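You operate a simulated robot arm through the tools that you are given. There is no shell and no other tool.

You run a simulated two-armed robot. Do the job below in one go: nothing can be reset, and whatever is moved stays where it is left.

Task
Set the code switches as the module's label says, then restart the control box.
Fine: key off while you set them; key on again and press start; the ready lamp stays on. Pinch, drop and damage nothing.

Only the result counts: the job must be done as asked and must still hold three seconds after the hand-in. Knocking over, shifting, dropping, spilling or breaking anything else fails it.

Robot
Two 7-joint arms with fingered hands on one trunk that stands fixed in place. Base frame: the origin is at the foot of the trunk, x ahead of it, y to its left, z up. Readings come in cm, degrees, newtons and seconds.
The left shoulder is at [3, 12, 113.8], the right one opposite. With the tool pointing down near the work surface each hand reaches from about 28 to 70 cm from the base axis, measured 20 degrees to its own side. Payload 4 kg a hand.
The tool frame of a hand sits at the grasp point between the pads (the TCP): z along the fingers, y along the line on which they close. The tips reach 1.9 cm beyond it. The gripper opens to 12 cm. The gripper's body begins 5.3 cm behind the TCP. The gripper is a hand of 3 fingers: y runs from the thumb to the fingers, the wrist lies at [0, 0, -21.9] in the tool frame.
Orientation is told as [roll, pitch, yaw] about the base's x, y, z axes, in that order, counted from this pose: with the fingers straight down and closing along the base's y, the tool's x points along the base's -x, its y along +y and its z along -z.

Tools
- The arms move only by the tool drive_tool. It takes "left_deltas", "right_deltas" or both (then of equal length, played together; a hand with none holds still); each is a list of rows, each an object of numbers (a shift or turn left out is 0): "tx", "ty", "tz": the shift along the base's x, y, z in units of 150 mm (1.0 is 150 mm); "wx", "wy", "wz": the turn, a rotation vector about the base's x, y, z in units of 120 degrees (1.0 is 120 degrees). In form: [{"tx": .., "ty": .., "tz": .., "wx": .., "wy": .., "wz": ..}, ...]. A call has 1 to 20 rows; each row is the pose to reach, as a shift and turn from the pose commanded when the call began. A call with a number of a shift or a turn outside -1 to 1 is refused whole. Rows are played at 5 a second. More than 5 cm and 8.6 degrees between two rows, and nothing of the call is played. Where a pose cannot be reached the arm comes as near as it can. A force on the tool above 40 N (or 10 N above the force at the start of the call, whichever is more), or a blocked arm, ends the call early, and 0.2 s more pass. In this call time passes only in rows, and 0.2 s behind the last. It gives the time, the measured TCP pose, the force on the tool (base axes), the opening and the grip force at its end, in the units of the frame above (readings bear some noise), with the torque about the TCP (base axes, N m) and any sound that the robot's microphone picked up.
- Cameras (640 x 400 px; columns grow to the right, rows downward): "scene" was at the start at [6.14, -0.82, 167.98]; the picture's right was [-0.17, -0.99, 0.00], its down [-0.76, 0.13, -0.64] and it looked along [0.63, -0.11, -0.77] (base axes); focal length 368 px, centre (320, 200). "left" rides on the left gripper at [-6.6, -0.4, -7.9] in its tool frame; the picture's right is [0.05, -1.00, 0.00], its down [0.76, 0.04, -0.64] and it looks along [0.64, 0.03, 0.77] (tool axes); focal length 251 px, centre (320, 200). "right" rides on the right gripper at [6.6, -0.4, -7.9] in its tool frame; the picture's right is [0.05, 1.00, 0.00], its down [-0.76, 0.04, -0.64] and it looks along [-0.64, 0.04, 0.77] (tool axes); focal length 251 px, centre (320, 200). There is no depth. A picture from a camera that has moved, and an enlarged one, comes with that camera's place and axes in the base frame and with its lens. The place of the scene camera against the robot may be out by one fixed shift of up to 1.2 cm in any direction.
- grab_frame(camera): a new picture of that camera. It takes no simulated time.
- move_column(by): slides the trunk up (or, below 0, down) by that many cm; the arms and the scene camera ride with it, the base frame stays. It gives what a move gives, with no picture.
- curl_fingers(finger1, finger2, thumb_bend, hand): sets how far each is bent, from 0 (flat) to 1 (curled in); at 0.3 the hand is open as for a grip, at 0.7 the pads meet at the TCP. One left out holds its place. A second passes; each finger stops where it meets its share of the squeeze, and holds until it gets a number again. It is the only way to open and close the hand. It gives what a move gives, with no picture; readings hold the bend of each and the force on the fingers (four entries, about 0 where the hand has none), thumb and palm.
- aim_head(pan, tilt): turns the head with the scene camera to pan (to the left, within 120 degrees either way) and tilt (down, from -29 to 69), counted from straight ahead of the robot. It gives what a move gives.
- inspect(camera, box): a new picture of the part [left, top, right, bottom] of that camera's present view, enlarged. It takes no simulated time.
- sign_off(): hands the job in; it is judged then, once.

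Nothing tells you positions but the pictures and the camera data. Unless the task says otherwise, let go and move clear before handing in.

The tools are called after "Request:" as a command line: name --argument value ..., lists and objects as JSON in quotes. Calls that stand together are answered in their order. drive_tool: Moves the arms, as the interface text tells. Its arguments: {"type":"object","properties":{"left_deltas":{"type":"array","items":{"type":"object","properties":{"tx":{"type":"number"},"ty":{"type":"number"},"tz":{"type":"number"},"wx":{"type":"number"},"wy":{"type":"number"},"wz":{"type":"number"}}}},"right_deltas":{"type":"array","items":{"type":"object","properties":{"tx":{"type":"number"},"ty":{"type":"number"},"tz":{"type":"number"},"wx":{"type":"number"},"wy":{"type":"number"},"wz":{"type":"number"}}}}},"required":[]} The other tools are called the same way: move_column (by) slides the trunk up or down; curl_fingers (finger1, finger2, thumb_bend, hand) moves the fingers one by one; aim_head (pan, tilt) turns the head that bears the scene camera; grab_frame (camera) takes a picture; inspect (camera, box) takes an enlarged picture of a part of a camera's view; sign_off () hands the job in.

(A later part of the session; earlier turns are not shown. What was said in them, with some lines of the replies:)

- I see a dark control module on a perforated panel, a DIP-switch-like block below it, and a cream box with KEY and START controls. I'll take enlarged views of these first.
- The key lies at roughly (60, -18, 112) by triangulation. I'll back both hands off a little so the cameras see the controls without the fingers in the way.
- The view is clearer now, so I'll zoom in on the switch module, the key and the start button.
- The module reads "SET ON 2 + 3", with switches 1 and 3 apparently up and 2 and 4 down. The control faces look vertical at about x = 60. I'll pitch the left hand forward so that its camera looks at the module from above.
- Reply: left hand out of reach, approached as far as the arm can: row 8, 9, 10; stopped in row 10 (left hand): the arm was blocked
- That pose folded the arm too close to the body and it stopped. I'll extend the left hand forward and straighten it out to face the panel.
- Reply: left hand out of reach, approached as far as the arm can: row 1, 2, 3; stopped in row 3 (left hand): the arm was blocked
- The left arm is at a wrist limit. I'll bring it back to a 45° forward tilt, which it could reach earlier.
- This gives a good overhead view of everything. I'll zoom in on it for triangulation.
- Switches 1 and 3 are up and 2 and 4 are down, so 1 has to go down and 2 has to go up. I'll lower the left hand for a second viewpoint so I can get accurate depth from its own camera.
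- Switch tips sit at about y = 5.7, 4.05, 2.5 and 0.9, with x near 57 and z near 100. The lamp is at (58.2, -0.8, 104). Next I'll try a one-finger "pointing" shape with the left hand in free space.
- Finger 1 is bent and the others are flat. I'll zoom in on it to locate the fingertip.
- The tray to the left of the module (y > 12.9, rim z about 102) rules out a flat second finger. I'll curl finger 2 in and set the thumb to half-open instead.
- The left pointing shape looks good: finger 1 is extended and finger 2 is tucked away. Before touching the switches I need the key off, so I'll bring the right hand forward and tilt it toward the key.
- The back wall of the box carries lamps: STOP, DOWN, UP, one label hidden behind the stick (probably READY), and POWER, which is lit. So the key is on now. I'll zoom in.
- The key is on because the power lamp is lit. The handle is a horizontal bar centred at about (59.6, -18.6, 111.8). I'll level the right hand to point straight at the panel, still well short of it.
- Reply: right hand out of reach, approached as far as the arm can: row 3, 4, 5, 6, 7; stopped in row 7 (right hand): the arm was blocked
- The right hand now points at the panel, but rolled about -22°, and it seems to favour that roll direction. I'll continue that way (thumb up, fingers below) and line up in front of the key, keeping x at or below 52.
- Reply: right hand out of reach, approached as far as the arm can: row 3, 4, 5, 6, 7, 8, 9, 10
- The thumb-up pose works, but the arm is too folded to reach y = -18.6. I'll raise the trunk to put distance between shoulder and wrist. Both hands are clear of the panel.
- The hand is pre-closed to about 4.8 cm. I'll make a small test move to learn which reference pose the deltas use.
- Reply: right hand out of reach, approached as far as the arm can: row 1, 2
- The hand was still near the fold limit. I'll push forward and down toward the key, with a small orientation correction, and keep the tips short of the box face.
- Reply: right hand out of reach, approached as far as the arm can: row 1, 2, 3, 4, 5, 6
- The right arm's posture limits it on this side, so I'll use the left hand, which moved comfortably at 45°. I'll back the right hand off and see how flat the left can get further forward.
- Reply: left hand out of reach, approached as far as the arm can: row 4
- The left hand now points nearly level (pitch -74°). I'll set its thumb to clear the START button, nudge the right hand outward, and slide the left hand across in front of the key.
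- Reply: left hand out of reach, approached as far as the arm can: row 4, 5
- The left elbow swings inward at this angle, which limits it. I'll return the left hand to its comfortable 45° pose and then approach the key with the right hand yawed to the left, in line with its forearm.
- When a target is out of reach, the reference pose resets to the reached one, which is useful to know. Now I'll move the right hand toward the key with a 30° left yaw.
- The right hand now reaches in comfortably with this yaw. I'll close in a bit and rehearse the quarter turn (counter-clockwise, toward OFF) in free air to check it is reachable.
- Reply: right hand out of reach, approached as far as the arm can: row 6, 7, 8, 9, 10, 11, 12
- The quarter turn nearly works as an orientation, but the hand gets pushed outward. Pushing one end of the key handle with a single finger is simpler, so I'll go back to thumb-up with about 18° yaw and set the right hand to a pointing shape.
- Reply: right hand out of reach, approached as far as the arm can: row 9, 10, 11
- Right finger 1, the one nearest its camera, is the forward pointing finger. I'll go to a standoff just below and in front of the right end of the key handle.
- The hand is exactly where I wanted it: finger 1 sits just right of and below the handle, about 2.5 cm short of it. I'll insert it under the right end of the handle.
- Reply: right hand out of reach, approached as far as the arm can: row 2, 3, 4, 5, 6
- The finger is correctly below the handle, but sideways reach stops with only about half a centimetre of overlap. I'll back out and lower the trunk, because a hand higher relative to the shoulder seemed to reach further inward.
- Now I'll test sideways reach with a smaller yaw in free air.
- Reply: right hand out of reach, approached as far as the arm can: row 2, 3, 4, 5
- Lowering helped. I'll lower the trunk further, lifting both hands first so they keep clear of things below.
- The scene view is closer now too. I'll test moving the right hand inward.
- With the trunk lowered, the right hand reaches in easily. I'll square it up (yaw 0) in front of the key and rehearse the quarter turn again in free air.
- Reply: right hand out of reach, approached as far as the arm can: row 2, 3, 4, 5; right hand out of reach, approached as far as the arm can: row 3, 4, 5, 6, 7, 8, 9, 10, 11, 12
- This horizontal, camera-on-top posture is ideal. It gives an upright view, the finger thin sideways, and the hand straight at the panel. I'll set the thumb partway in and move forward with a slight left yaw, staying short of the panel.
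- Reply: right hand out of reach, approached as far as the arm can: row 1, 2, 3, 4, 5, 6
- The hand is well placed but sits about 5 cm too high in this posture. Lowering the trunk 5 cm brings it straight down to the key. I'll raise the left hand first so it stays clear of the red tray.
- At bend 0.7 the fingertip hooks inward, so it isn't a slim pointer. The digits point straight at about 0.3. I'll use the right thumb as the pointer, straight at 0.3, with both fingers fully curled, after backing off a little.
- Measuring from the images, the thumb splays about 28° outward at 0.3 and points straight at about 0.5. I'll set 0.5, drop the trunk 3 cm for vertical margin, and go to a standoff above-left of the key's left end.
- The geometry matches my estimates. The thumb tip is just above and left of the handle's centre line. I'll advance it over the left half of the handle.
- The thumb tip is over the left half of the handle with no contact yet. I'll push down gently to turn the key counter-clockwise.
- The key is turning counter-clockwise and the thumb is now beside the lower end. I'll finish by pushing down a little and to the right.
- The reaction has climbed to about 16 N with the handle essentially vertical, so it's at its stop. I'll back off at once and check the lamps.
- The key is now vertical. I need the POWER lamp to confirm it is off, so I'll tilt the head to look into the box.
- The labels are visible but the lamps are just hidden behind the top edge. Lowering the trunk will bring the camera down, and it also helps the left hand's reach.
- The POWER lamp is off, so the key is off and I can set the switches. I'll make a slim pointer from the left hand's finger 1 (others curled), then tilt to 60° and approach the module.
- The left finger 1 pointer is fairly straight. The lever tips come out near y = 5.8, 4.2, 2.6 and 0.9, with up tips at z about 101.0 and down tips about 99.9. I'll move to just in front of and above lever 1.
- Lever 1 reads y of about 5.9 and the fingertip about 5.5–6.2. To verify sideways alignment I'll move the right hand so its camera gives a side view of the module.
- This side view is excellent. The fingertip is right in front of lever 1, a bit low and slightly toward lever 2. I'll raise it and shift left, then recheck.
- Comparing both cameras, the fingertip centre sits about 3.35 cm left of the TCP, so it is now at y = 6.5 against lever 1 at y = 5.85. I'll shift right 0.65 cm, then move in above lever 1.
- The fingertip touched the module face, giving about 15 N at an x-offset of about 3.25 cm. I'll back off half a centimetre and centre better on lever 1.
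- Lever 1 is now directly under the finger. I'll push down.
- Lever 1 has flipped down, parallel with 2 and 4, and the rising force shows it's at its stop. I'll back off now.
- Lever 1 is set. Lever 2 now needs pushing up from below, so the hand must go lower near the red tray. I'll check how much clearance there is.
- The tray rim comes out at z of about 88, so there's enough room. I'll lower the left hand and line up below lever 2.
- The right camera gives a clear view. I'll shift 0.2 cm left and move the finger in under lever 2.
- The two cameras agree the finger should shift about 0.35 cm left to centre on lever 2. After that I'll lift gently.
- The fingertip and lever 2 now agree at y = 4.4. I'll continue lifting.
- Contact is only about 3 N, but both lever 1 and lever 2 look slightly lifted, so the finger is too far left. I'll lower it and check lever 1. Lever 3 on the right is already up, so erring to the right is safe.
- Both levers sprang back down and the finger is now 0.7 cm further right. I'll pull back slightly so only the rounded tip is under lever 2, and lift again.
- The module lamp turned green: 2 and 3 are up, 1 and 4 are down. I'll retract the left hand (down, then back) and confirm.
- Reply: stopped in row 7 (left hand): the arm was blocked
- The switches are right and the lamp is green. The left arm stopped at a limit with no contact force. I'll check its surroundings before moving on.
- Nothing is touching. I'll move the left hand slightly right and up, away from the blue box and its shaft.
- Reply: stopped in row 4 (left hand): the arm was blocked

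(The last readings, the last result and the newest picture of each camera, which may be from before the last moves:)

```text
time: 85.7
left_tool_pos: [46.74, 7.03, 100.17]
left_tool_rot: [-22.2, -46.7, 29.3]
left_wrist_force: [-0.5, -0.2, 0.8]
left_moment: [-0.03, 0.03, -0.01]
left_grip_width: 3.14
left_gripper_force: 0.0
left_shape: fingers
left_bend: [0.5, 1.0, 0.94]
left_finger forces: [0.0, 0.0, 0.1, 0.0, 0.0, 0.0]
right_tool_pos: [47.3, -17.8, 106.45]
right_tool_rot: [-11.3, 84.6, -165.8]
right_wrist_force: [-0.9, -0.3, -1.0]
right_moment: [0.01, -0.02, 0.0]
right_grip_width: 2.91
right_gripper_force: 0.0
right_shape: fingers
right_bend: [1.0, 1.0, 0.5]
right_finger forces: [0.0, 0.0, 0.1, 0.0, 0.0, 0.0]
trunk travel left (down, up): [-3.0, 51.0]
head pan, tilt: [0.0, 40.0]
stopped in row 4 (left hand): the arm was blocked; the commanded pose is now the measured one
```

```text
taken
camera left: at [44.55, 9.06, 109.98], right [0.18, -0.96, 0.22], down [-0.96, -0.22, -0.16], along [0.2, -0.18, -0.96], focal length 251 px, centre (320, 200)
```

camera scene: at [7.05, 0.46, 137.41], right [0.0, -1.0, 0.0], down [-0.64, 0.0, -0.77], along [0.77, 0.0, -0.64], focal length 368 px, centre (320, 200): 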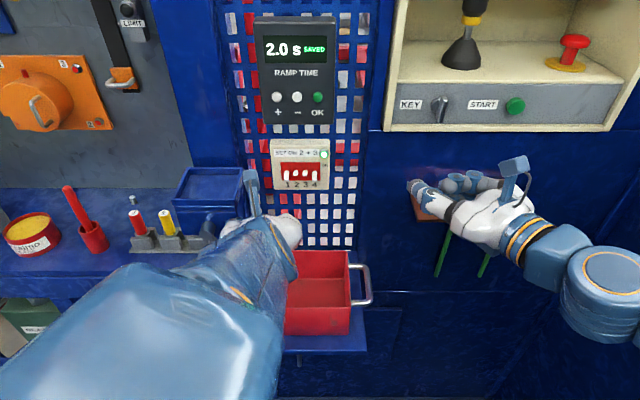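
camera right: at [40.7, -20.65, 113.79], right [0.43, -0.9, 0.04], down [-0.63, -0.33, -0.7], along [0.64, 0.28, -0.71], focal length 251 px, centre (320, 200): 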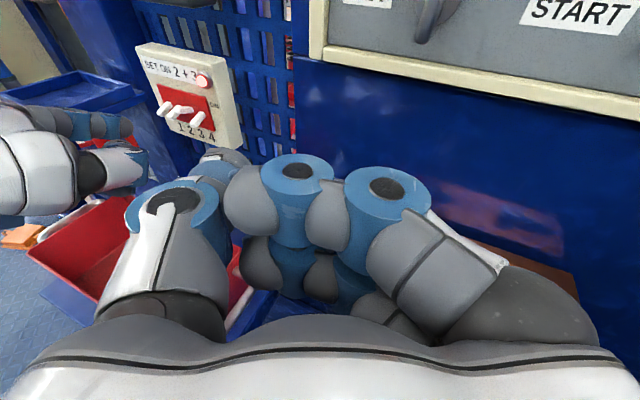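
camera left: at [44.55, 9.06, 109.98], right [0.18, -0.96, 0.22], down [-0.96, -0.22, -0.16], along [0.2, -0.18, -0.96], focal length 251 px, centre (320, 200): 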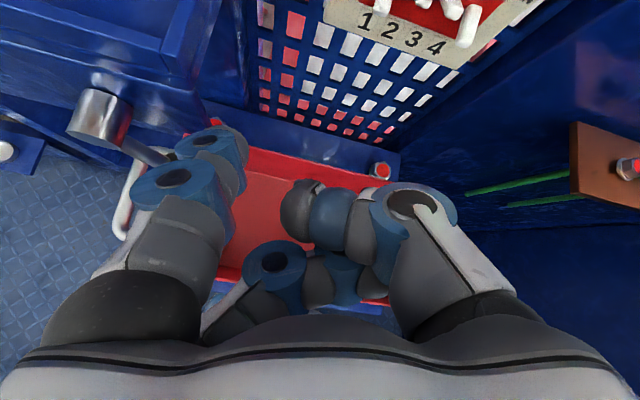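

The left arm seems blocked at a link, possibly near the counter with the trunk this low. Raising the trunk 7 cm lifts everything clear and restores the height I used for the key.

Request:
move_column --by 7

Request:
grab_frame --camera "scene"

Request:
grab_frame --camera "left"

Request:
grab_frame --camera "right"

```text
time: 86.8
left_tool_pos: [46.75, 7.23, 107.2]
left_tool_rot: [-22.3, -46.7, 29.3]
left_wrist_force: [-0.1, 0.6, -0.4]
left_moment: [0.0, 0.04, 0.02]
left_grip_width: 3.14
left_gripper_force: 0.0
left_shape: fingers
left_bend: [0.5, 1.0, 0.94]
left_finger forces: [0.1, 0.1, 0.1, 0.1, 0.1, 0.0]
right_tool_pos: [47.39, -17.75, 113.41]
right_tool_rot: [-11.3, 84.6, -166.0]
right_wrist_force: [0.1, 0.0, 0.1]
right_moment: [-0.02, 0.02, 0.0]
right_grip_width: 2.9
right_gripper_force: 0.0
right_shape: fingers
right_bend: [1.0, 1.0, 0.5]
right_finger forces: [0.1, 0.0, 0.0, 0.0, 0.0, 0.0]
trunk travel left (down, up): [-10.0, 44.0]
head pan, tilt: [0.0, 40.0]
```

```text
taken
camera scene: at [7.05, 0.48, 144.4], right [0.0, -1.0, 0.0], down [-0.64, 0.0, -0.77], along [0.77, 0.0, -0.64], focal length 368 px, centre (320, 200)
```

scene: 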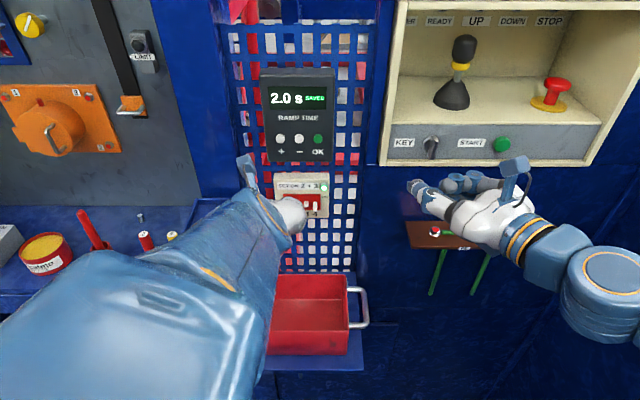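

```text
taken
camera left: at [44.55, 9.01, 116.98], right [0.18, -0.96, 0.22], down [-0.96, -0.22, -0.16], along [0.2, -0.18, -0.96], focal length 251 px, centre (320, 200)
```

left: 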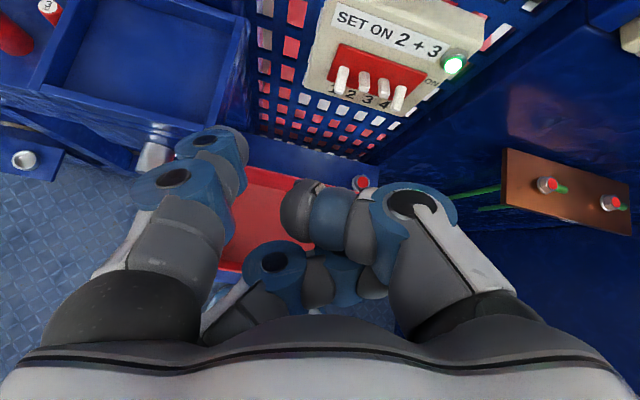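

```text
taken
camera right: at [40.71, -20.67, 120.77], right [0.43, -0.9, 0.04], down [-0.63, -0.33, -0.7], along [0.64, 0.28, -0.71], focal length 251 px, centre (320, 200)
```

right: 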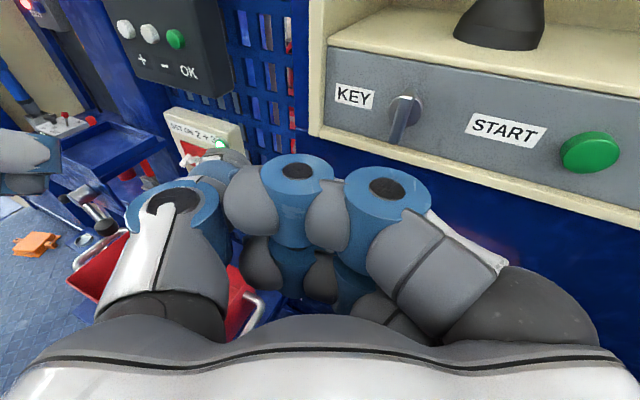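

Everything is intact and the code lamp is green. Next is turning the key back on: I'll bring the right thumb to the left of the handle's upper half and push it clockwise.

Request:
drive_tool --right_deltas '[{"tx": 0.0, "ty": -0.08, "tz": 0.005, "wz": -0.03}, {"tx": 0.1, "ty": -0.17, "tz": 0.01, "wz": -0.06}, {"tx": 0.22, "ty": -0.24, "tz": 0.01, "wz": -0.09}, {"tx": 0.36, "ty": -0.29, "tz": 0.01, "wz": -0.12}, {"tx": 0.5, "ty": -0.29, "tz": 0.01, "wz": -0.12}, {"tx": 0.5, "ty": -0.29, "tz": 0.01, "wz": -0.12}]'

Request:
aim_head --pan -14 --tilt 30

Request:
inspect --camera "right" --box '[120, 80, 360, 230]'

Request:
grab_frame --camera "scene"

```text
time: 88.2
left_tool_pos: [46.62, 7.25, 107.2]
left_tool_rot: [-22.4, -46.6, 29.2]
left_wrist_force: [0.2, -0.6, 0.1]
left_moment: [-0.01, -0.02, -0.05]
left_grip_width: 3.15
left_gripper_force: 0.0
left_shape: fingers
left_bend: [0.5, 1.0, 0.94]
left_finger forces: [0.1, 0.1, 0.0, 0.0, 0.0, 0.0]
right_tool_pos: [54.85, -22.08, 113.57]
right_tool_rot: [-11.3, 84.5, 179.7]
right_wrist_force: [-0.6, 1.4, 0.1]
right_moment: [0.04, 0.0, 0.0]
right_grip_width: 2.88
right_gripper_force: 0.1
right_shape: fingers
right_bend: [1.0, 1.0, 0.5]
right_finger forces: [0.0, 0.1, 0.0, 0.0, 0.1, 0.0]
trunk travel left (down, up): [-10.0, 44.0]
head pan, tilt: [0.0, 40.0]
```

```text
time: 88.9
left_tool_pos: [46.69, 7.08, 107.16]
left_tool_rot: [-22.3, -46.7, 29.3]
left_wrist_force: [0.7, -0.1, 1.2]
left_moment: [0.0, 0.0, 0.02]
left_grip_width: 3.15
left_gripper_force: 0.0
left_shape: fingers
left_bend: [0.5, 1.0, 0.94]
left_finger forces: [0.0, 0.1, 0.0, 0.1, 0.0, 0.0]
right_tool_pos: [54.94, -22.17, 113.64]
right_tool_rot: [-11.4, 84.6, 179.7]
right_wrist_force: [-0.1, 0.0, 0.9]
right_moment: [0.02, 0.01, 0.01]
right_grip_width: 2.9
right_gripper_force: 0.1
right_shape: fingers
right_bend: [1.0, 1.0, 0.5]
right_finger forces: [0.0, 0.0, 0.0, 0.0, 0.1, 0.1]
trunk travel left (down, up): [-10.0, 44.0]
head pan, tilt: [-14.0, 30.0]
```

```text
2.67 times, centred on (240, 155) of right
camera zoom: at [47.7, -23.29, 120.93], right [0.19, -0.98, 0.04], down [-0.69, -0.16, -0.7], along [0.69, 0.11, -0.71], focal length 670 px, centre (533, 320)
```

zoom: 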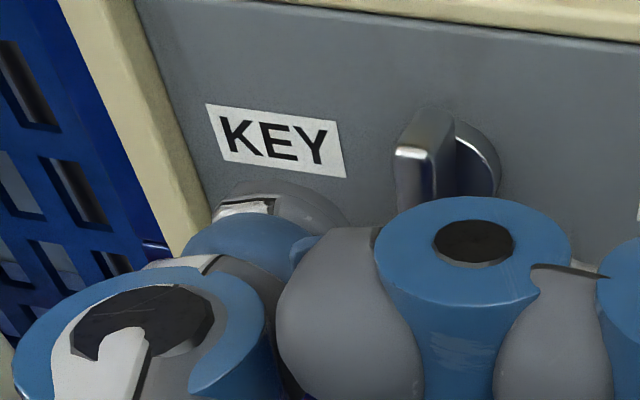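

```text
taken
camera scene: at [7.33, -1.64, 145.94], right [-0.23, -0.97, 0.0], down [-0.49, 0.12, -0.87], along [0.84, -0.2, -0.5], focal length 368 px, centre (320, 200)
```

scene: 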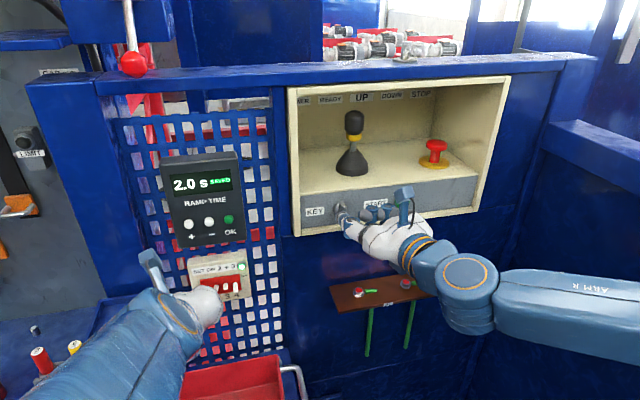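

The thumb is left of the vertical handle. I'll advance beside it.

Request:
drive_tool --right_deltas '[{"tx": 0.08, "ty": 0.01}, {"tx": 0.16, "ty": 0.01}, {"tx": 0.22, "ty": 0.01}, {"tx": 0.27, "ty": 0.01}, {"tx": 0.3, "ty": 0.01}, {"tx": 0.3, "ty": 0.01}]'

Request:
inspect --camera "right" --box '[120, 80, 360, 230]'

Request:
inspect --camera "scene" --box '[290, 170, 410, 250]'

```text
time: 90.3
left_tool_pos: [46.78, 7.1, 107.16]
left_tool_rot: [-22.4, -46.7, 29.2]
left_wrist_force: [-0.1, -0.2, -0.2]
left_moment: [-0.03, -0.03, -0.05]
left_grip_width: 3.16
left_gripper_force: 0.0
left_shape: fingers
left_bend: [0.5, 1.0, 0.94]
left_finger forces: [0.0, 0.0, 0.0, 0.0, 0.0, 0.0]
right_tool_pos: [59.41, -21.84, 113.71]
right_tool_rot: [-11.3, 84.5, 179.8]
right_wrist_force: [-2.7, 1.9, 1.3]
right_moment: [0.0, 0.02, 0.03]
right_grip_width: 2.98
right_gripper_force: 1.4
right_shape: fingers
right_bend: [1.0, 1.0, 0.49]
right_finger forces: [0.1, 0.1, 0.0, 0.1, 2.7, 0.1]
trunk travel left (down, up): [-10.0, 44.0]
head pan, tilt: [-14.0, 30.0]
```

```text
2.67 times, centred on (240, 155) of right
camera zoom: at [52.17, -23.05, 120.97], right [0.2, -0.98, 0.04], down [-0.69, -0.16, -0.7], along [0.69, 0.11, -0.71], focal length 670 px, centre (533, 320)
```

zoom: 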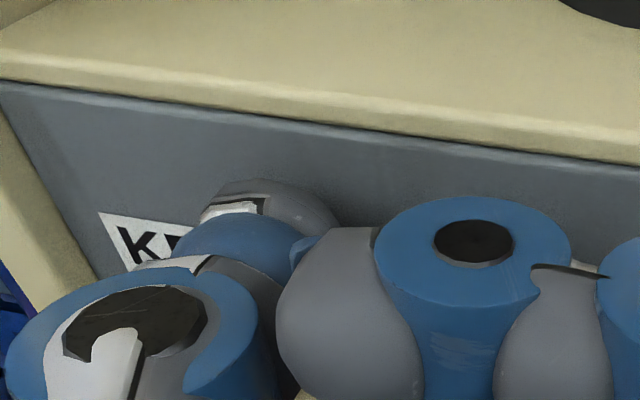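

```text
5.00 times, centred on (350, 210) of scene
camera zoom: at [7.28, -1.64, 145.95], right [-0.24, -0.97, 0.0], down [-0.49, 0.12, -0.87], along [0.84, -0.21, -0.5], focal length 1842 px, centre (170, 150)
```

zoom: 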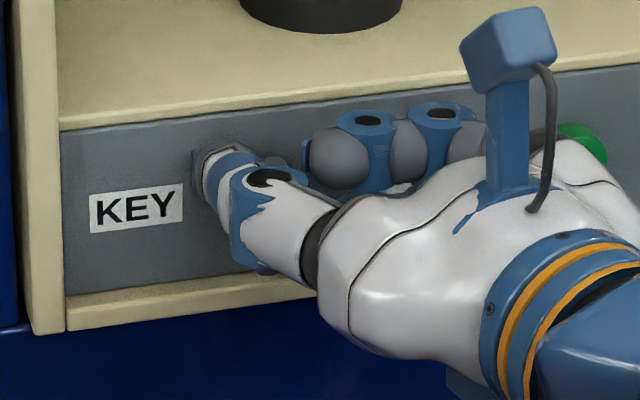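

There's light contact with the handle (about 3 N). I'll push right slowly to turn it clockwise.

Request:
drive_tool --right_deltas '[{"ty": -0.03, "tx": -0.01}, {"ty": -0.05, "tx": -0.01}, {"ty": -0.07, "tx": -0.01}, {"ty": -0.09, "tx": -0.01}]'

Request:
inspect --camera "right" --box '[120, 80, 360, 230]'

Request:
inspect --camera "scene" --box '[290, 170, 410, 250]'

```text
time: 91.3
left_tool_pos: [46.57, 7.14, 107.16]
left_tool_rot: [-22.2, -46.9, 29.2]
left_wrist_force: [0.6, -0.5, -0.8]
left_moment: [-0.03, 0.01, -0.01]
left_grip_width: 3.14
left_gripper_force: 0.1
left_shape: fingers
left_bend: [0.5, 1.0, 0.94]
left_finger forces: [0.0, 0.0, 0.0, 0.0, 0.0, 0.0]
right_tool_pos: [59.22, -23.23, 113.49]
right_tool_rot: [-11.0, 84.6, 179.9]
right_wrist_force: [-3.1, -0.6, 1.5]
right_moment: [0.13, 0.0, 0.12]
right_grip_width: 2.93
right_gripper_force: 2.0
right_shape: fingers
right_bend: [1.0, 1.0, 0.5]
right_finger forces: [0.0, 0.0, 0.0, 0.0, 4.1, 0.0]
trunk travel left (down, up): [-10.0, 44.0]
head pan, tilt: [-14.0, 30.0]
```

```text
2.67 times, centred on (240, 155) of right
camera zoom: at [52.0, -24.52, 120.97], right [0.19, -0.98, 0.04], down [-0.69, -0.16, -0.7], along [0.69, 0.11, -0.71], focal length 670 px, centre (533, 320)
```

zoom: 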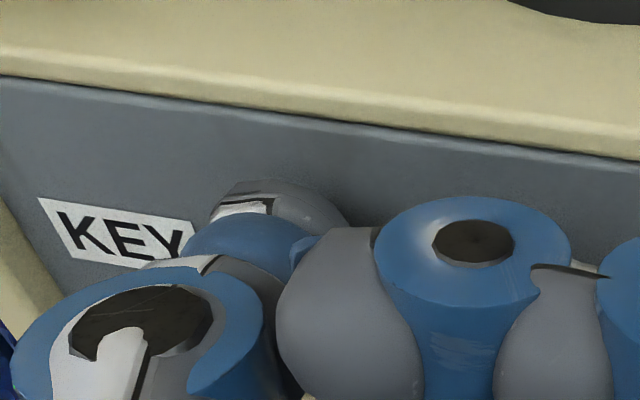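

```text
5.00 times, centred on (350, 210) of scene
camera zoom: at [7.23, -1.74, 145.95], right [-0.24, -0.97, 0.0], down [-0.48, 0.12, -0.87], along [0.84, -0.21, -0.5], focal length 1842 px, centre (170, 150)
```

zoom: 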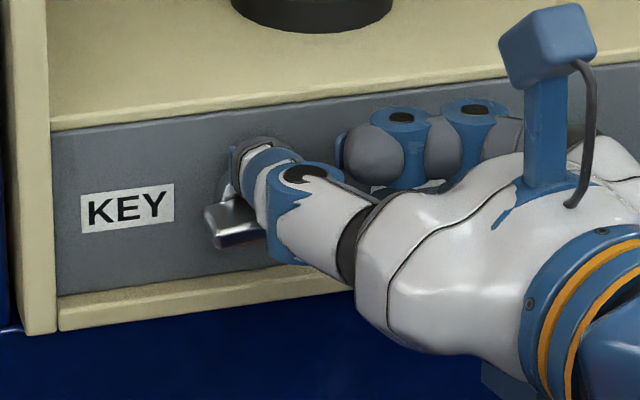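

The handle is now close to horizontal again. I'll finish the last few degrees with a little more push to the right and down.

Request:
drive_tool --right_deltas '[{"ty": -0.02, "tz": -0.01}, {"ty": -0.04, "tz": -0.02}, {"ty": -0.05, "tz": -0.03}]'

Request:
inspect --camera "scene" --box '[290, 170, 410, 250]'

```text
time: 92.1
left_tool_pos: [46.61, 7.26, 107.29]
left_tool_rot: [-22.4, -46.8, 29.2]
left_wrist_force: [0.1, 0.1, 0.6]
left_moment: [0.01, -0.02, 0.0]
left_grip_width: 3.17
left_gripper_force: 0.1
left_shape: fingers
left_bend: [0.5, 1.0, 0.94]
left_finger forces: [0.1, 0.1, 0.0, 0.0, 0.0, 0.1]
right_tool_pos: [59.12, -23.79, 113.3]
right_tool_rot: [-10.8, 84.7, -179.6]
right_wrist_force: [0.1, 4.5, 10.7]
right_moment: [0.54, 0.01, 0.0]
right_grip_width: 3.06
right_gripper_force: 5.6
right_shape: fingers
right_bend: [1.0, 1.0, 0.48]
right_finger forces: [0.1, 0.1, 0.1, 0.0, 10.9, 0.0]
trunk travel left (down, up): [-10.0, 44.0]
head pan, tilt: [-14.0, 30.0]
```

```text
5.00 times, centred on (350, 210) of scene
camera zoom: at [7.19, -1.64, 145.96], right [-0.24, -0.97, 0.0], down [-0.48, 0.12, -0.87], along [0.84, -0.21, -0.5], focal length 1842 px, centre (170, 150)
```

zoom: 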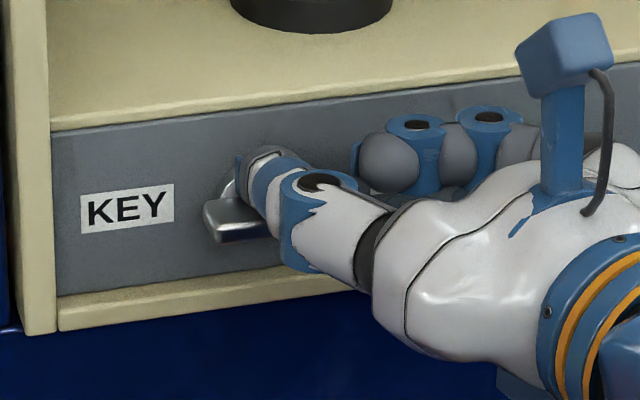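

It's at the stop, with about 11 N upward reaction. I'll lift off and retreat straight back, then check the lamps.

Request:
drive_tool --right_deltas '[{"tz": 0.05}, {"tz": 0.08}, {"tz": 0.08, "tx": -0.15}, {"tz": 0.08, "tx": -0.35}, {"tz": 0.05, "tx": -0.55}]'

Request:
grab_frame --camera "right"

Request:
inspect --camera "scene" --box '[270, 70, 530, 260]'

```text
time: 93.3
left_tool_pos: [46.64, 6.97, 107.25]
left_tool_rot: [-22.3, -46.8, 29.2]
left_wrist_force: [0.0, 0.0, 0.5]
left_moment: [-0.04, 0.01, 0.0]
left_grip_width: 3.16
left_gripper_force: 0.0
left_shape: fingers
left_bend: [0.5, 1.0, 0.94]
left_finger forces: [0.0, 0.0, 0.1, 0.0, 0.0, 0.0]
right_tool_pos: [50.94, -24.14, 114.03]
right_tool_rot: [-11.2, 84.7, 179.9]
right_wrist_force: [0.3, -0.9, 0.3]
right_moment: [-0.01, -0.04, 0.03]
right_grip_width: 2.89
right_gripper_force: 0.1
right_shape: fingers
right_bend: [1.0, 1.0, 0.5]
right_finger forces: [0.0, 0.1, 0.0, 0.1, 0.1, 0.0]
trunk travel left (down, up): [-10.0, 44.0]
head pan, tilt: [-14.0, 30.0]
```

```text
taken
camera right: at [43.67, -25.24, 121.29], right [0.19, -0.98, 0.04], down [-0.69, -0.16, -0.7], along [0.69, 0.11, -0.71], focal length 251 px, centre (320, 200)
```

right: 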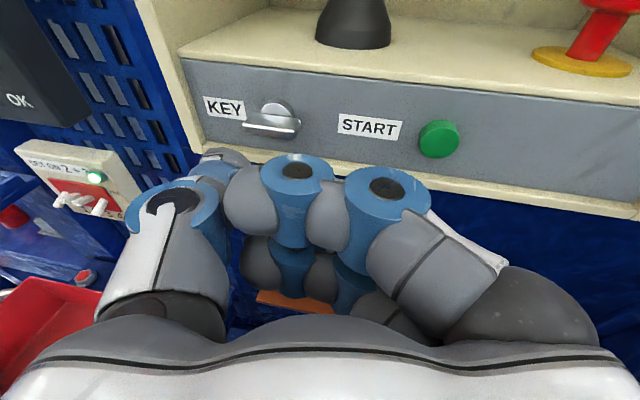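

```text
2.11 times, centred on (400, 165) of scene
camera zoom: at [7.23, -1.75, 145.95], right [-0.24, -0.97, 0.0], down [-0.48, 0.12, -0.87], along [0.84, -0.21, -0.5], focal length 776 px, centre (152, 274)
```

zoom: 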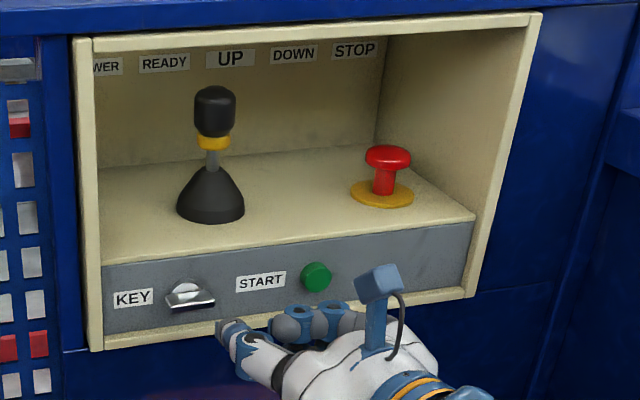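

The key is back in the ON position and the code lamp is green. START is at about (60, -30.3, 111.7). I'll move the right thumb in front of it.

Request:
drive_tool --right_deltas '[{"ty": -0.15, "tz": -0.03}, {"ty": -0.3, "tz": -0.06, "tx": 0.03}, {"ty": -0.45, "tz": -0.09, "tx": 0.08}, {"ty": -0.6, "tz": -0.12, "tx": 0.12}, {"ty": -0.745, "tz": -0.14, "tx": 0.16}, {"ty": -0.745, "tz": -0.14, "tx": 0.16}]'

Request:
grab_frame --camera "right"

Request:
inspect --camera "scene" --box '[290, 150, 530, 270]'

```text
time: 94.7
left_tool_pos: [46.68, 7.16, 107.16]
left_tool_rot: [-22.3, -46.7, 29.3]
left_wrist_force: [0.2, -0.3, -0.2]
left_moment: [0.01, 0.0, -0.05]
left_grip_width: 3.16
left_gripper_force: 0.1
left_shape: fingers
left_bend: [0.5, 1.0, 0.94]
left_finger forces: [0.0, 0.0, 0.1, 0.0, 0.0, 0.0]
right_tool_pos: [53.41, -35.25, 111.9]
right_tool_rot: [-12.2, 84.4, 178.8]
right_wrist_force: [-0.3, 0.7, -0.3]
right_moment: [0.01, 0.02, 0.01]
right_grip_width: 2.91
right_gripper_force: 0.3
right_shape: fingers
right_bend: [1.0, 1.0, 0.5]
right_finger forces: [0.1, 0.1, 0.0, 0.1, 0.1, 0.0]
trunk travel left (down, up): [-10.0, 44.0]
head pan, tilt: [-14.0, 30.0]
```

```text
taken
camera right: at [46.25, -36.45, 119.25], right [0.19, -0.98, 0.03], down [-0.7, -0.16, -0.7], along [0.69, 0.11, -0.71], focal length 251 px, centre (320, 200)
```

right: 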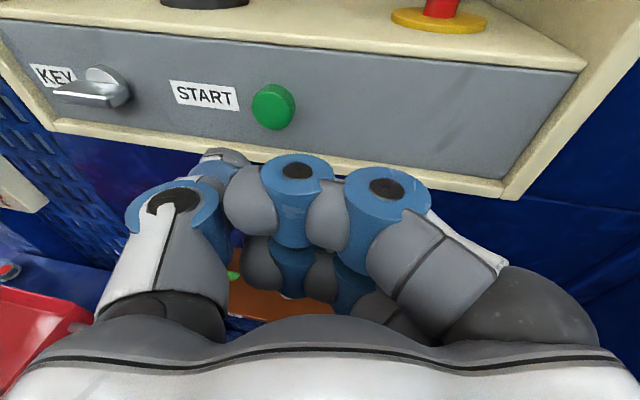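

```text
2.67 times, centred on (410, 210) of scene
camera zoom: at [7.3, -1.72, 145.95], right [-0.24, -0.97, 0.0], down [-0.49, 0.12, -0.87], along [0.84, -0.21, -0.5], focal length 982 px, centre (80, 173)
```

zoom: 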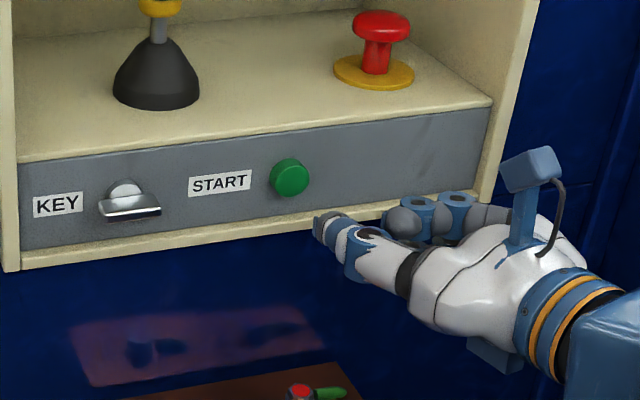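

The thumb lines up with START in both cameras. I'll approach and press in small steps while watching the force.

Request:
drive_tool --right_deltas '[{"tx": 0.08, "ty": -0.008}, {"tx": 0.16, "ty": -0.008}, {"tx": 0.23, "ty": -0.008}, {"tx": 0.28, "ty": -0.008}, {"tx": 0.31, "ty": -0.008}]'

Request:
inspect --camera "scene" --box '[340, 160, 440, 240]'

Request:
inspect --camera "right" --box '[150, 60, 350, 200]'

```text
time: 95.9
left_tool_pos: [46.75, 7.12, 107.28]
left_tool_rot: [-22.3, -46.7, 29.3]
left_wrist_force: [-0.3, 0.5, 0.4]
left_moment: [-0.02, 0.0, -0.04]
left_grip_width: 3.15
left_gripper_force: 0.1
left_shape: fingers
left_bend: [0.5, 1.0, 0.94]
left_finger forces: [0.0, 0.0, 0.0, 0.1, 0.1, 0.0]
right_tool_pos: [58.03, -35.4, 111.95]
right_tool_rot: [-12.5, 84.2, 178.5]
right_wrist_force: [-0.3, -0.3, -0.3]
right_moment: [-0.02, 0.0, 0.0]
right_grip_width: 2.88
right_gripper_force: 0.2
right_shape: fingers
right_bend: [1.0, 1.0, 0.5]
right_finger forces: [0.1, 0.1, 0.0, 0.1, 0.0, 0.1]
trunk travel left (down, up): [-10.0, 44.0]
head pan, tilt: [-14.0, 30.0]
```

```text
5.00 times, centred on (390, 200) of scene
camera zoom: at [7.32, -1.72, 145.95], right [-0.24, -0.97, 0.0], down [-0.49, 0.12, -0.87], along [0.84, -0.21, -0.5], focal length 1842 px, centre (-30, 200)
```

zoom: 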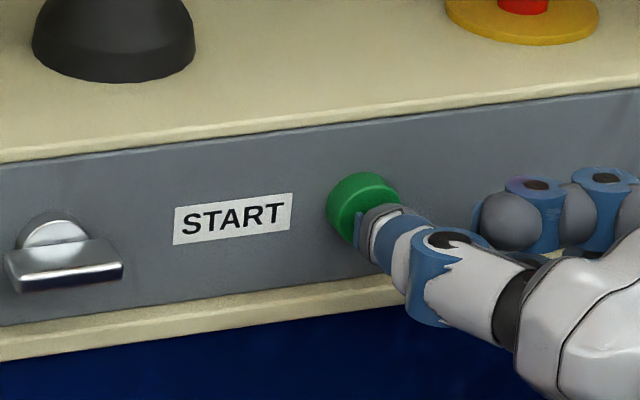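

```text
2.86 times, centred on (250, 130) of right
camera zoom: at [50.89, -36.53, 119.31], right [0.19, -0.98, 0.03], down [-0.7, -0.16, -0.7], along [0.69, 0.11, -0.72], focal length 718 px, centre (520, 400)
```

zoom: 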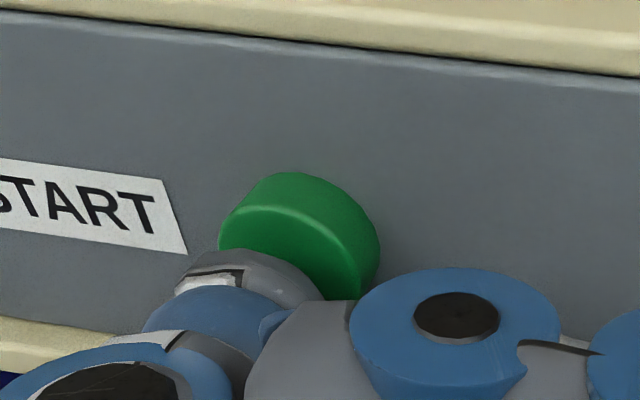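

Request:
drive_tool --right_deltas '[{"tx": 0.03}, {"tx": 0.06}, {"tx": 0.08}]'

Request:
inspect --camera "right" --box '[150, 60, 350, 200]'

```text
time: 96.7
left_tool_pos: [46.59, 7.05, 107.19]
left_tool_rot: [-22.3, -46.9, 29.2]
left_wrist_force: [0.1, -0.2, -0.5]
left_moment: [-0.02, 0.03, -0.02]
left_grip_width: 3.14
left_gripper_force: 0.1
left_shape: fingers
left_bend: [0.5, 1.0, 0.94]
left_finger forces: [0.0, 0.0, 0.1, 0.0, 0.1, 0.0]
right_tool_pos: [59.0, -35.34, 111.92]
right_tool_rot: [-12.6, 84.2, 178.5]
right_wrist_force: [-7.4, -1.5, -1.6]
right_moment: [-0.09, 0.0, 0.32]
right_grip_width: 2.91
right_gripper_force: 3.9
right_shape: fingers
right_bend: [1.0, 1.0, 0.5]
right_finger forces: [0.0, 0.1, 0.0, 0.1, 7.5, 0.1]
trunk travel left (down, up): [-10.0, 44.0]
head pan, tilt: [-14.0, 30.0]
heard: click
```

```text
2.86 times, centred on (250, 130) of right
camera zoom: at [51.97, -36.55, 119.33], right [0.19, -0.98, 0.03], down [-0.7, -0.16, -0.7], along [0.69, 0.11, -0.72], focal length 718 px, centre (520, 400)
```

zoom: 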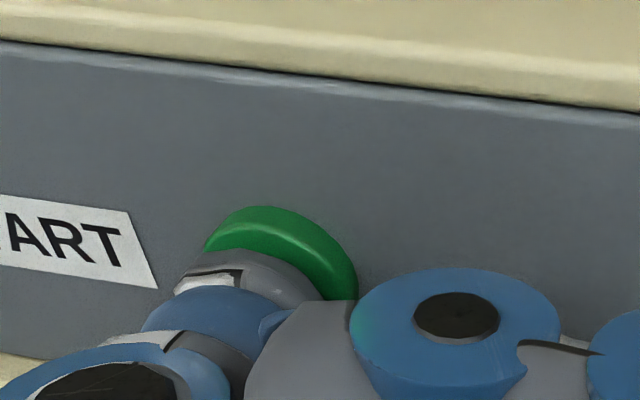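

"Click" — the START button is pressed with about 7 N. I'll release it by backing straight out, then lower the trunk slightly to look at the READY lamp.

Request:
drive_tool --right_deltas '[{"tx": -0.05}, {"tx": -0.15}, {"tx": -0.3}, {"tx": -0.45}, {"tx": -0.6}]'

Request:
move_column --by -5

Request:
aim_head --pan -18 --tilt 25

Request:
inspect --camera "scene" --box '[230, 50, 490, 250]'

Request:
grab_frame --camera "scene"

```text
time: 97.9
left_tool_pos: [46.59, 7.01, 107.25]
left_tool_rot: [-22.3, -46.8, 29.2]
left_wrist_force: [-0.2, -0.6, -0.4]
left_moment: [0.04, 0.0, -0.01]
left_grip_width: 3.18
left_gripper_force: 0.0
left_shape: fingers
left_bend: [0.5, 1.0, 0.94]
left_finger forces: [0.0, 0.1, 0.0, 0.1, 0.1, 0.0]
right_tool_pos: [50.25, -35.31, 111.9]
right_tool_rot: [-11.8, 84.3, 179.1]
right_wrist_force: [-0.9, 0.2, -0.6]
right_moment: [-0.02, 0.02, 0.03]
right_grip_width: 2.88
right_gripper_force: 0.1
right_shape: fingers
right_bend: [1.0, 1.0, 0.5]
right_finger forces: [0.0, 0.0, 0.0, 0.1, 0.0, 0.0]
trunk travel left (down, up): [-10.0, 44.0]
head pan, tilt: [-14.0, 30.0]
```

```text
time: 98.8
left_tool_pos: [46.61, 7.07, 102.18]
left_tool_rot: [-22.3, -46.7, 29.2]
left_wrist_force: [-0.6, -0.3, 0.5]
left_moment: [-0.02, 0.0, 0.03]
left_grip_width: 3.12
left_gripper_force: 0.0
left_shape: fingers
left_bend: [0.5, 1.0, 0.94]
left_finger forces: [0.0, 0.0, 0.0, 0.0, 0.0, 0.1]
right_tool_pos: [50.34, -35.4, 106.8]
right_tool_rot: [-12.0, 84.4, 179.1]
right_wrist_force: [-0.7, -0.1, 0.2]
right_moment: [0.0, 0.01, 0.01]
right_grip_width: 2.89
right_gripper_force: 0.0
right_shape: fingers
right_bend: [1.0, 1.0, 0.5]
right_finger forces: [0.0, 0.0, 0.0, 0.0, 0.0, 0.0]
trunk travel left (down, up): [-5.0, 49.0]
head pan, tilt: [-14.0, 30.0]
```

```text
time: 99.5
left_tool_pos: [46.7, 7.16, 102.13]
left_tool_rot: [-22.2, -46.7, 29.4]
left_wrist_force: [0.0, 0.0, -0.1]
left_moment: [-0.01, 0.0, 0.0]
left_grip_width: 3.14
left_gripper_force: 0.0
left_shape: fingers
left_bend: [0.5, 1.0, 0.94]
left_finger forces: [0.1, 0.0, 0.0, 0.1, 0.1, 0.0]
right_tool_pos: [50.36, -35.34, 106.8]
right_tool_rot: [-11.9, 84.4, 179.0]
right_wrist_force: [-0.5, 0.1, 0.1]
right_moment: [-0.03, 0.02, 0.03]
right_grip_width: 2.9
right_gripper_force: 0.1
right_shape: fingers
right_bend: [1.0, 1.0, 0.5]
right_finger forces: [0.0, 0.0, 0.0, 0.0, 0.0, 0.0]
trunk travel left (down, up): [-5.0, 49.0]
head pan, tilt: [-18.0, 25.0]
```

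```text
2.00 times, centred on (360, 150) of scene
camera zoom: at [7.32, -2.3, 141.74], right [-0.3, -0.95, 0.0], down [-0.4, 0.13, -0.91], along [0.86, -0.27, -0.42], focal length 737 px, centre (240, 300)
```

zoom: 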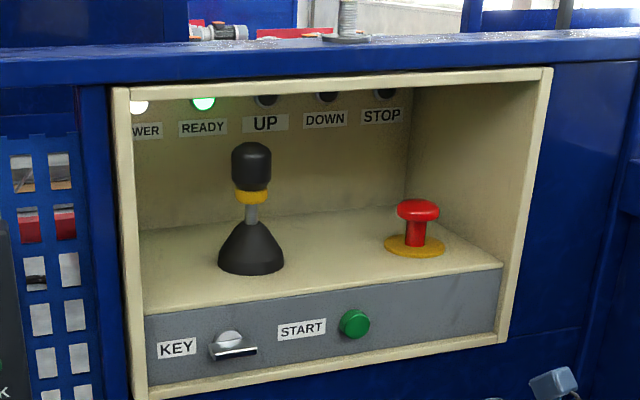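

```text
taken
camera scene: at [7.32, -2.3, 141.74], right [-0.3, -0.95, 0.0], down [-0.4, 0.13, -0.91], along [0.86, -0.27, -0.42], focal length 368 px, centre (320, 200)
```

scene: 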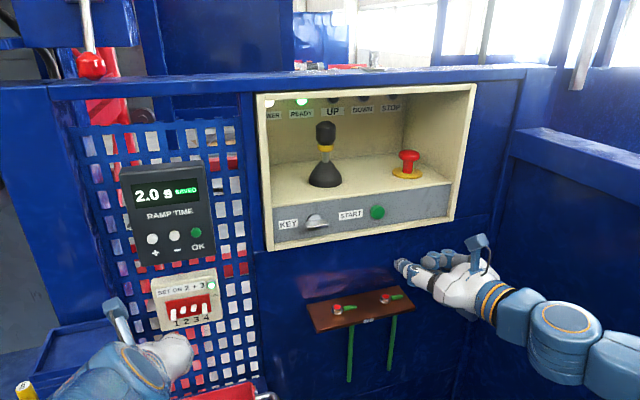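

POWER and READY are both lit. I'll back the right hand a little further off, let a few seconds pass, and check that READY stays on and nothing was disturbed.

Request:
drive_tool --right_deltas '[{"tx": -0.05}, {"tx": -0.1}, {"tx": -0.15}, {"tx": -0.15}, {"tx": -0.15}, {"tx": -0.15}, {"tx": -0.15}, {"tx": -0.15}, {"tx": -0.15}, {"tx": -0.15}, {"tx": -0.15}, {"tx": -0.15}, {"tx": -0.15}, {"tx": -0.15}, {"tx": -0.15}, {"tx": -0.15}]'

Request:
inspect --camera "scene" --box '[120, 50, 490, 330]'

Request:
aim_head --pan 18 --tilt 45

Request:
grab_frame --camera "scene"

Request:
grab_frame --camera "left"

```text
time: 102.9
left_tool_pos: [46.7, 7.08, 102.15]
left_tool_rot: [-22.3, -46.6, 29.2]
left_wrist_force: [0.6, 0.1, 0.3]
left_moment: [0.02, 0.04, -0.01]
left_grip_width: 3.16
left_gripper_force: 0.1
left_shape: fingers
left_bend: [0.5, 1.0, 0.94]
left_finger forces: [0.0, 0.0, 0.0, 0.0, 0.0, 0.0]
right_tool_pos: [48.15, -35.45, 106.84]
right_tool_rot: [-11.9, 84.4, 179.0]
right_wrist_force: [-0.7, -0.8, -0.5]
right_moment: [-0.01, -0.03, -0.05]
right_grip_width: 2.89
right_gripper_force: 0.2
right_shape: fingers
right_bend: [1.0, 1.0, 0.5]
right_finger forces: [0.0, 0.0, 0.0, 0.0, 0.0, 0.0]
trunk travel left (down, up): [-5.0, 49.0]
head pan, tilt: [-18.0, 25.0]
```

```text
1.43 times, centred on (305, 190) of scene
camera zoom: at [7.28, -2.4, 141.74], right [-0.31, -0.95, 0.0], down [-0.4, 0.13, -0.91], along [0.86, -0.28, -0.42], focal length 526 px, centre (341, 214)
```

zoom: 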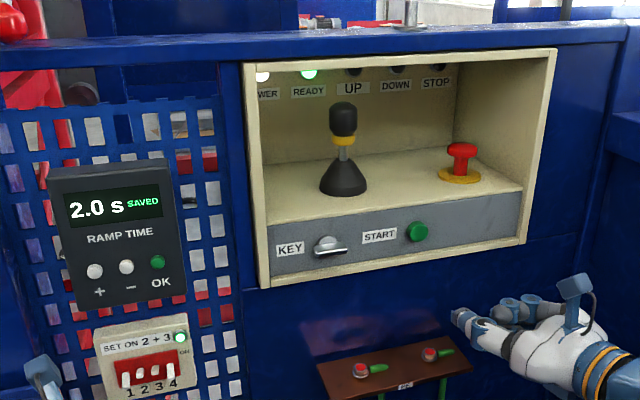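

```text
time: 103.9
left_tool_pos: [46.7, 7.14, 102.13]
left_tool_rot: [-22.3, -46.8, 29.2]
left_wrist_force: [0.8, -0.1, 0.1]
left_moment: [-0.02, -0.03, 0.0]
left_grip_width: 3.14
left_gripper_force: 0.0
left_shape: fingers
left_bend: [0.5, 1.0, 0.94]
left_finger forces: [0.0, 0.1, 0.1, 0.0, 0.0, 0.0]
right_tool_pos: [47.97, -35.27, 106.78]
right_tool_rot: [-11.8, 84.4, 179.0]
right_wrist_force: [0.2, 0.6, 0.6]
right_moment: [-0.01, -0.01, -0.02]
right_grip_width: 2.91
right_gripper_force: 0.1
right_shape: fingers
right_bend: [1.0, 1.0, 0.5]
right_finger forces: [0.0, 0.0, 0.0, 0.0, 0.1, 0.1]
trunk travel left (down, up): [-5.0, 49.0]
head pan, tilt: [18.0, 45.0]
```

```text
taken
camera scene: at [6.28, 2.92, 138.69], right [0.3, -0.95, 0.0], down [-0.67, -0.21, -0.71], along [0.67, 0.21, -0.71], focal length 368 px, centre (320, 200)
```

scene: 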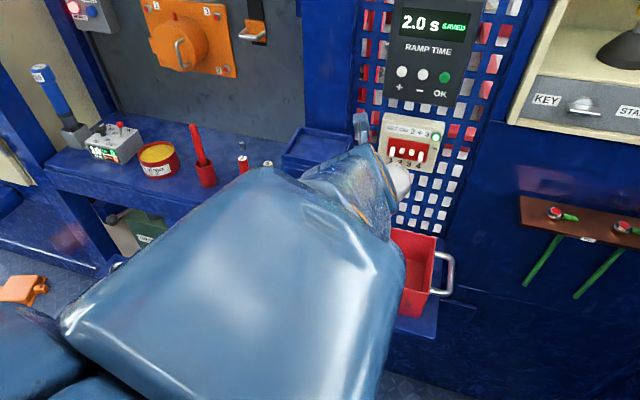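

```text
taken
camera left: at [44.53, 9.0, 112.0], right [0.18, -0.96, 0.22], down [-0.96, -0.22, -0.16], along [0.2, -0.18, -0.96], focal length 251 px, centre (320, 200)
```

left: 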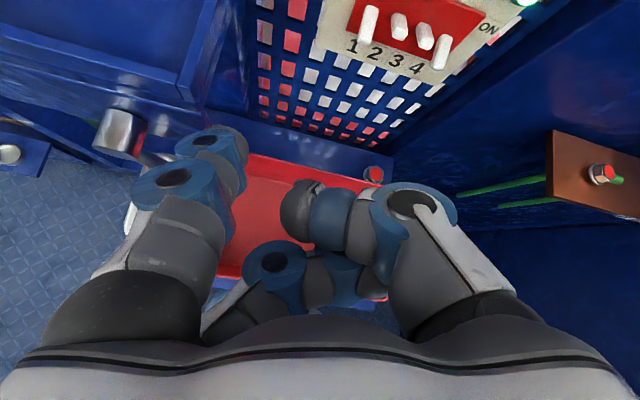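

READY and POWER have stayed lit for about five seconds. The module lamp is green with 2 and 3 ON and 1 and 4 OFF. The key is ON, both hands are clear and nothing else has moved, so I'm handing in.

Request:
sign_off

```text
The job is handed in.
```

The job is done and handed in. The switches match the module's label ("SET ON 2 + 3"): 2 and 3 are on, 1 and 4 are off, and the module's lamp changed from red to green.

- **Key off first:** I turned the key off and saw the POWER lamp go dark before touching any switch.
- **Restart:** I turned the key back on and pressed START once, with an audible click. POWER and READY both lit and were still on about five seconds later.
- **Contact with the module:** One fingertip pressed briefly on the module's face at about 15 N while I lined up switch 1, and I saw no damage. On the first try at switch 2, switches 1 and 2 both lifted slightly. They sprang back, and I then set switch 2 cleanly.
- **Surroundings:** In the last pictures nothing else looks moved, dropped or damaged, and both hands are clear of the panel.
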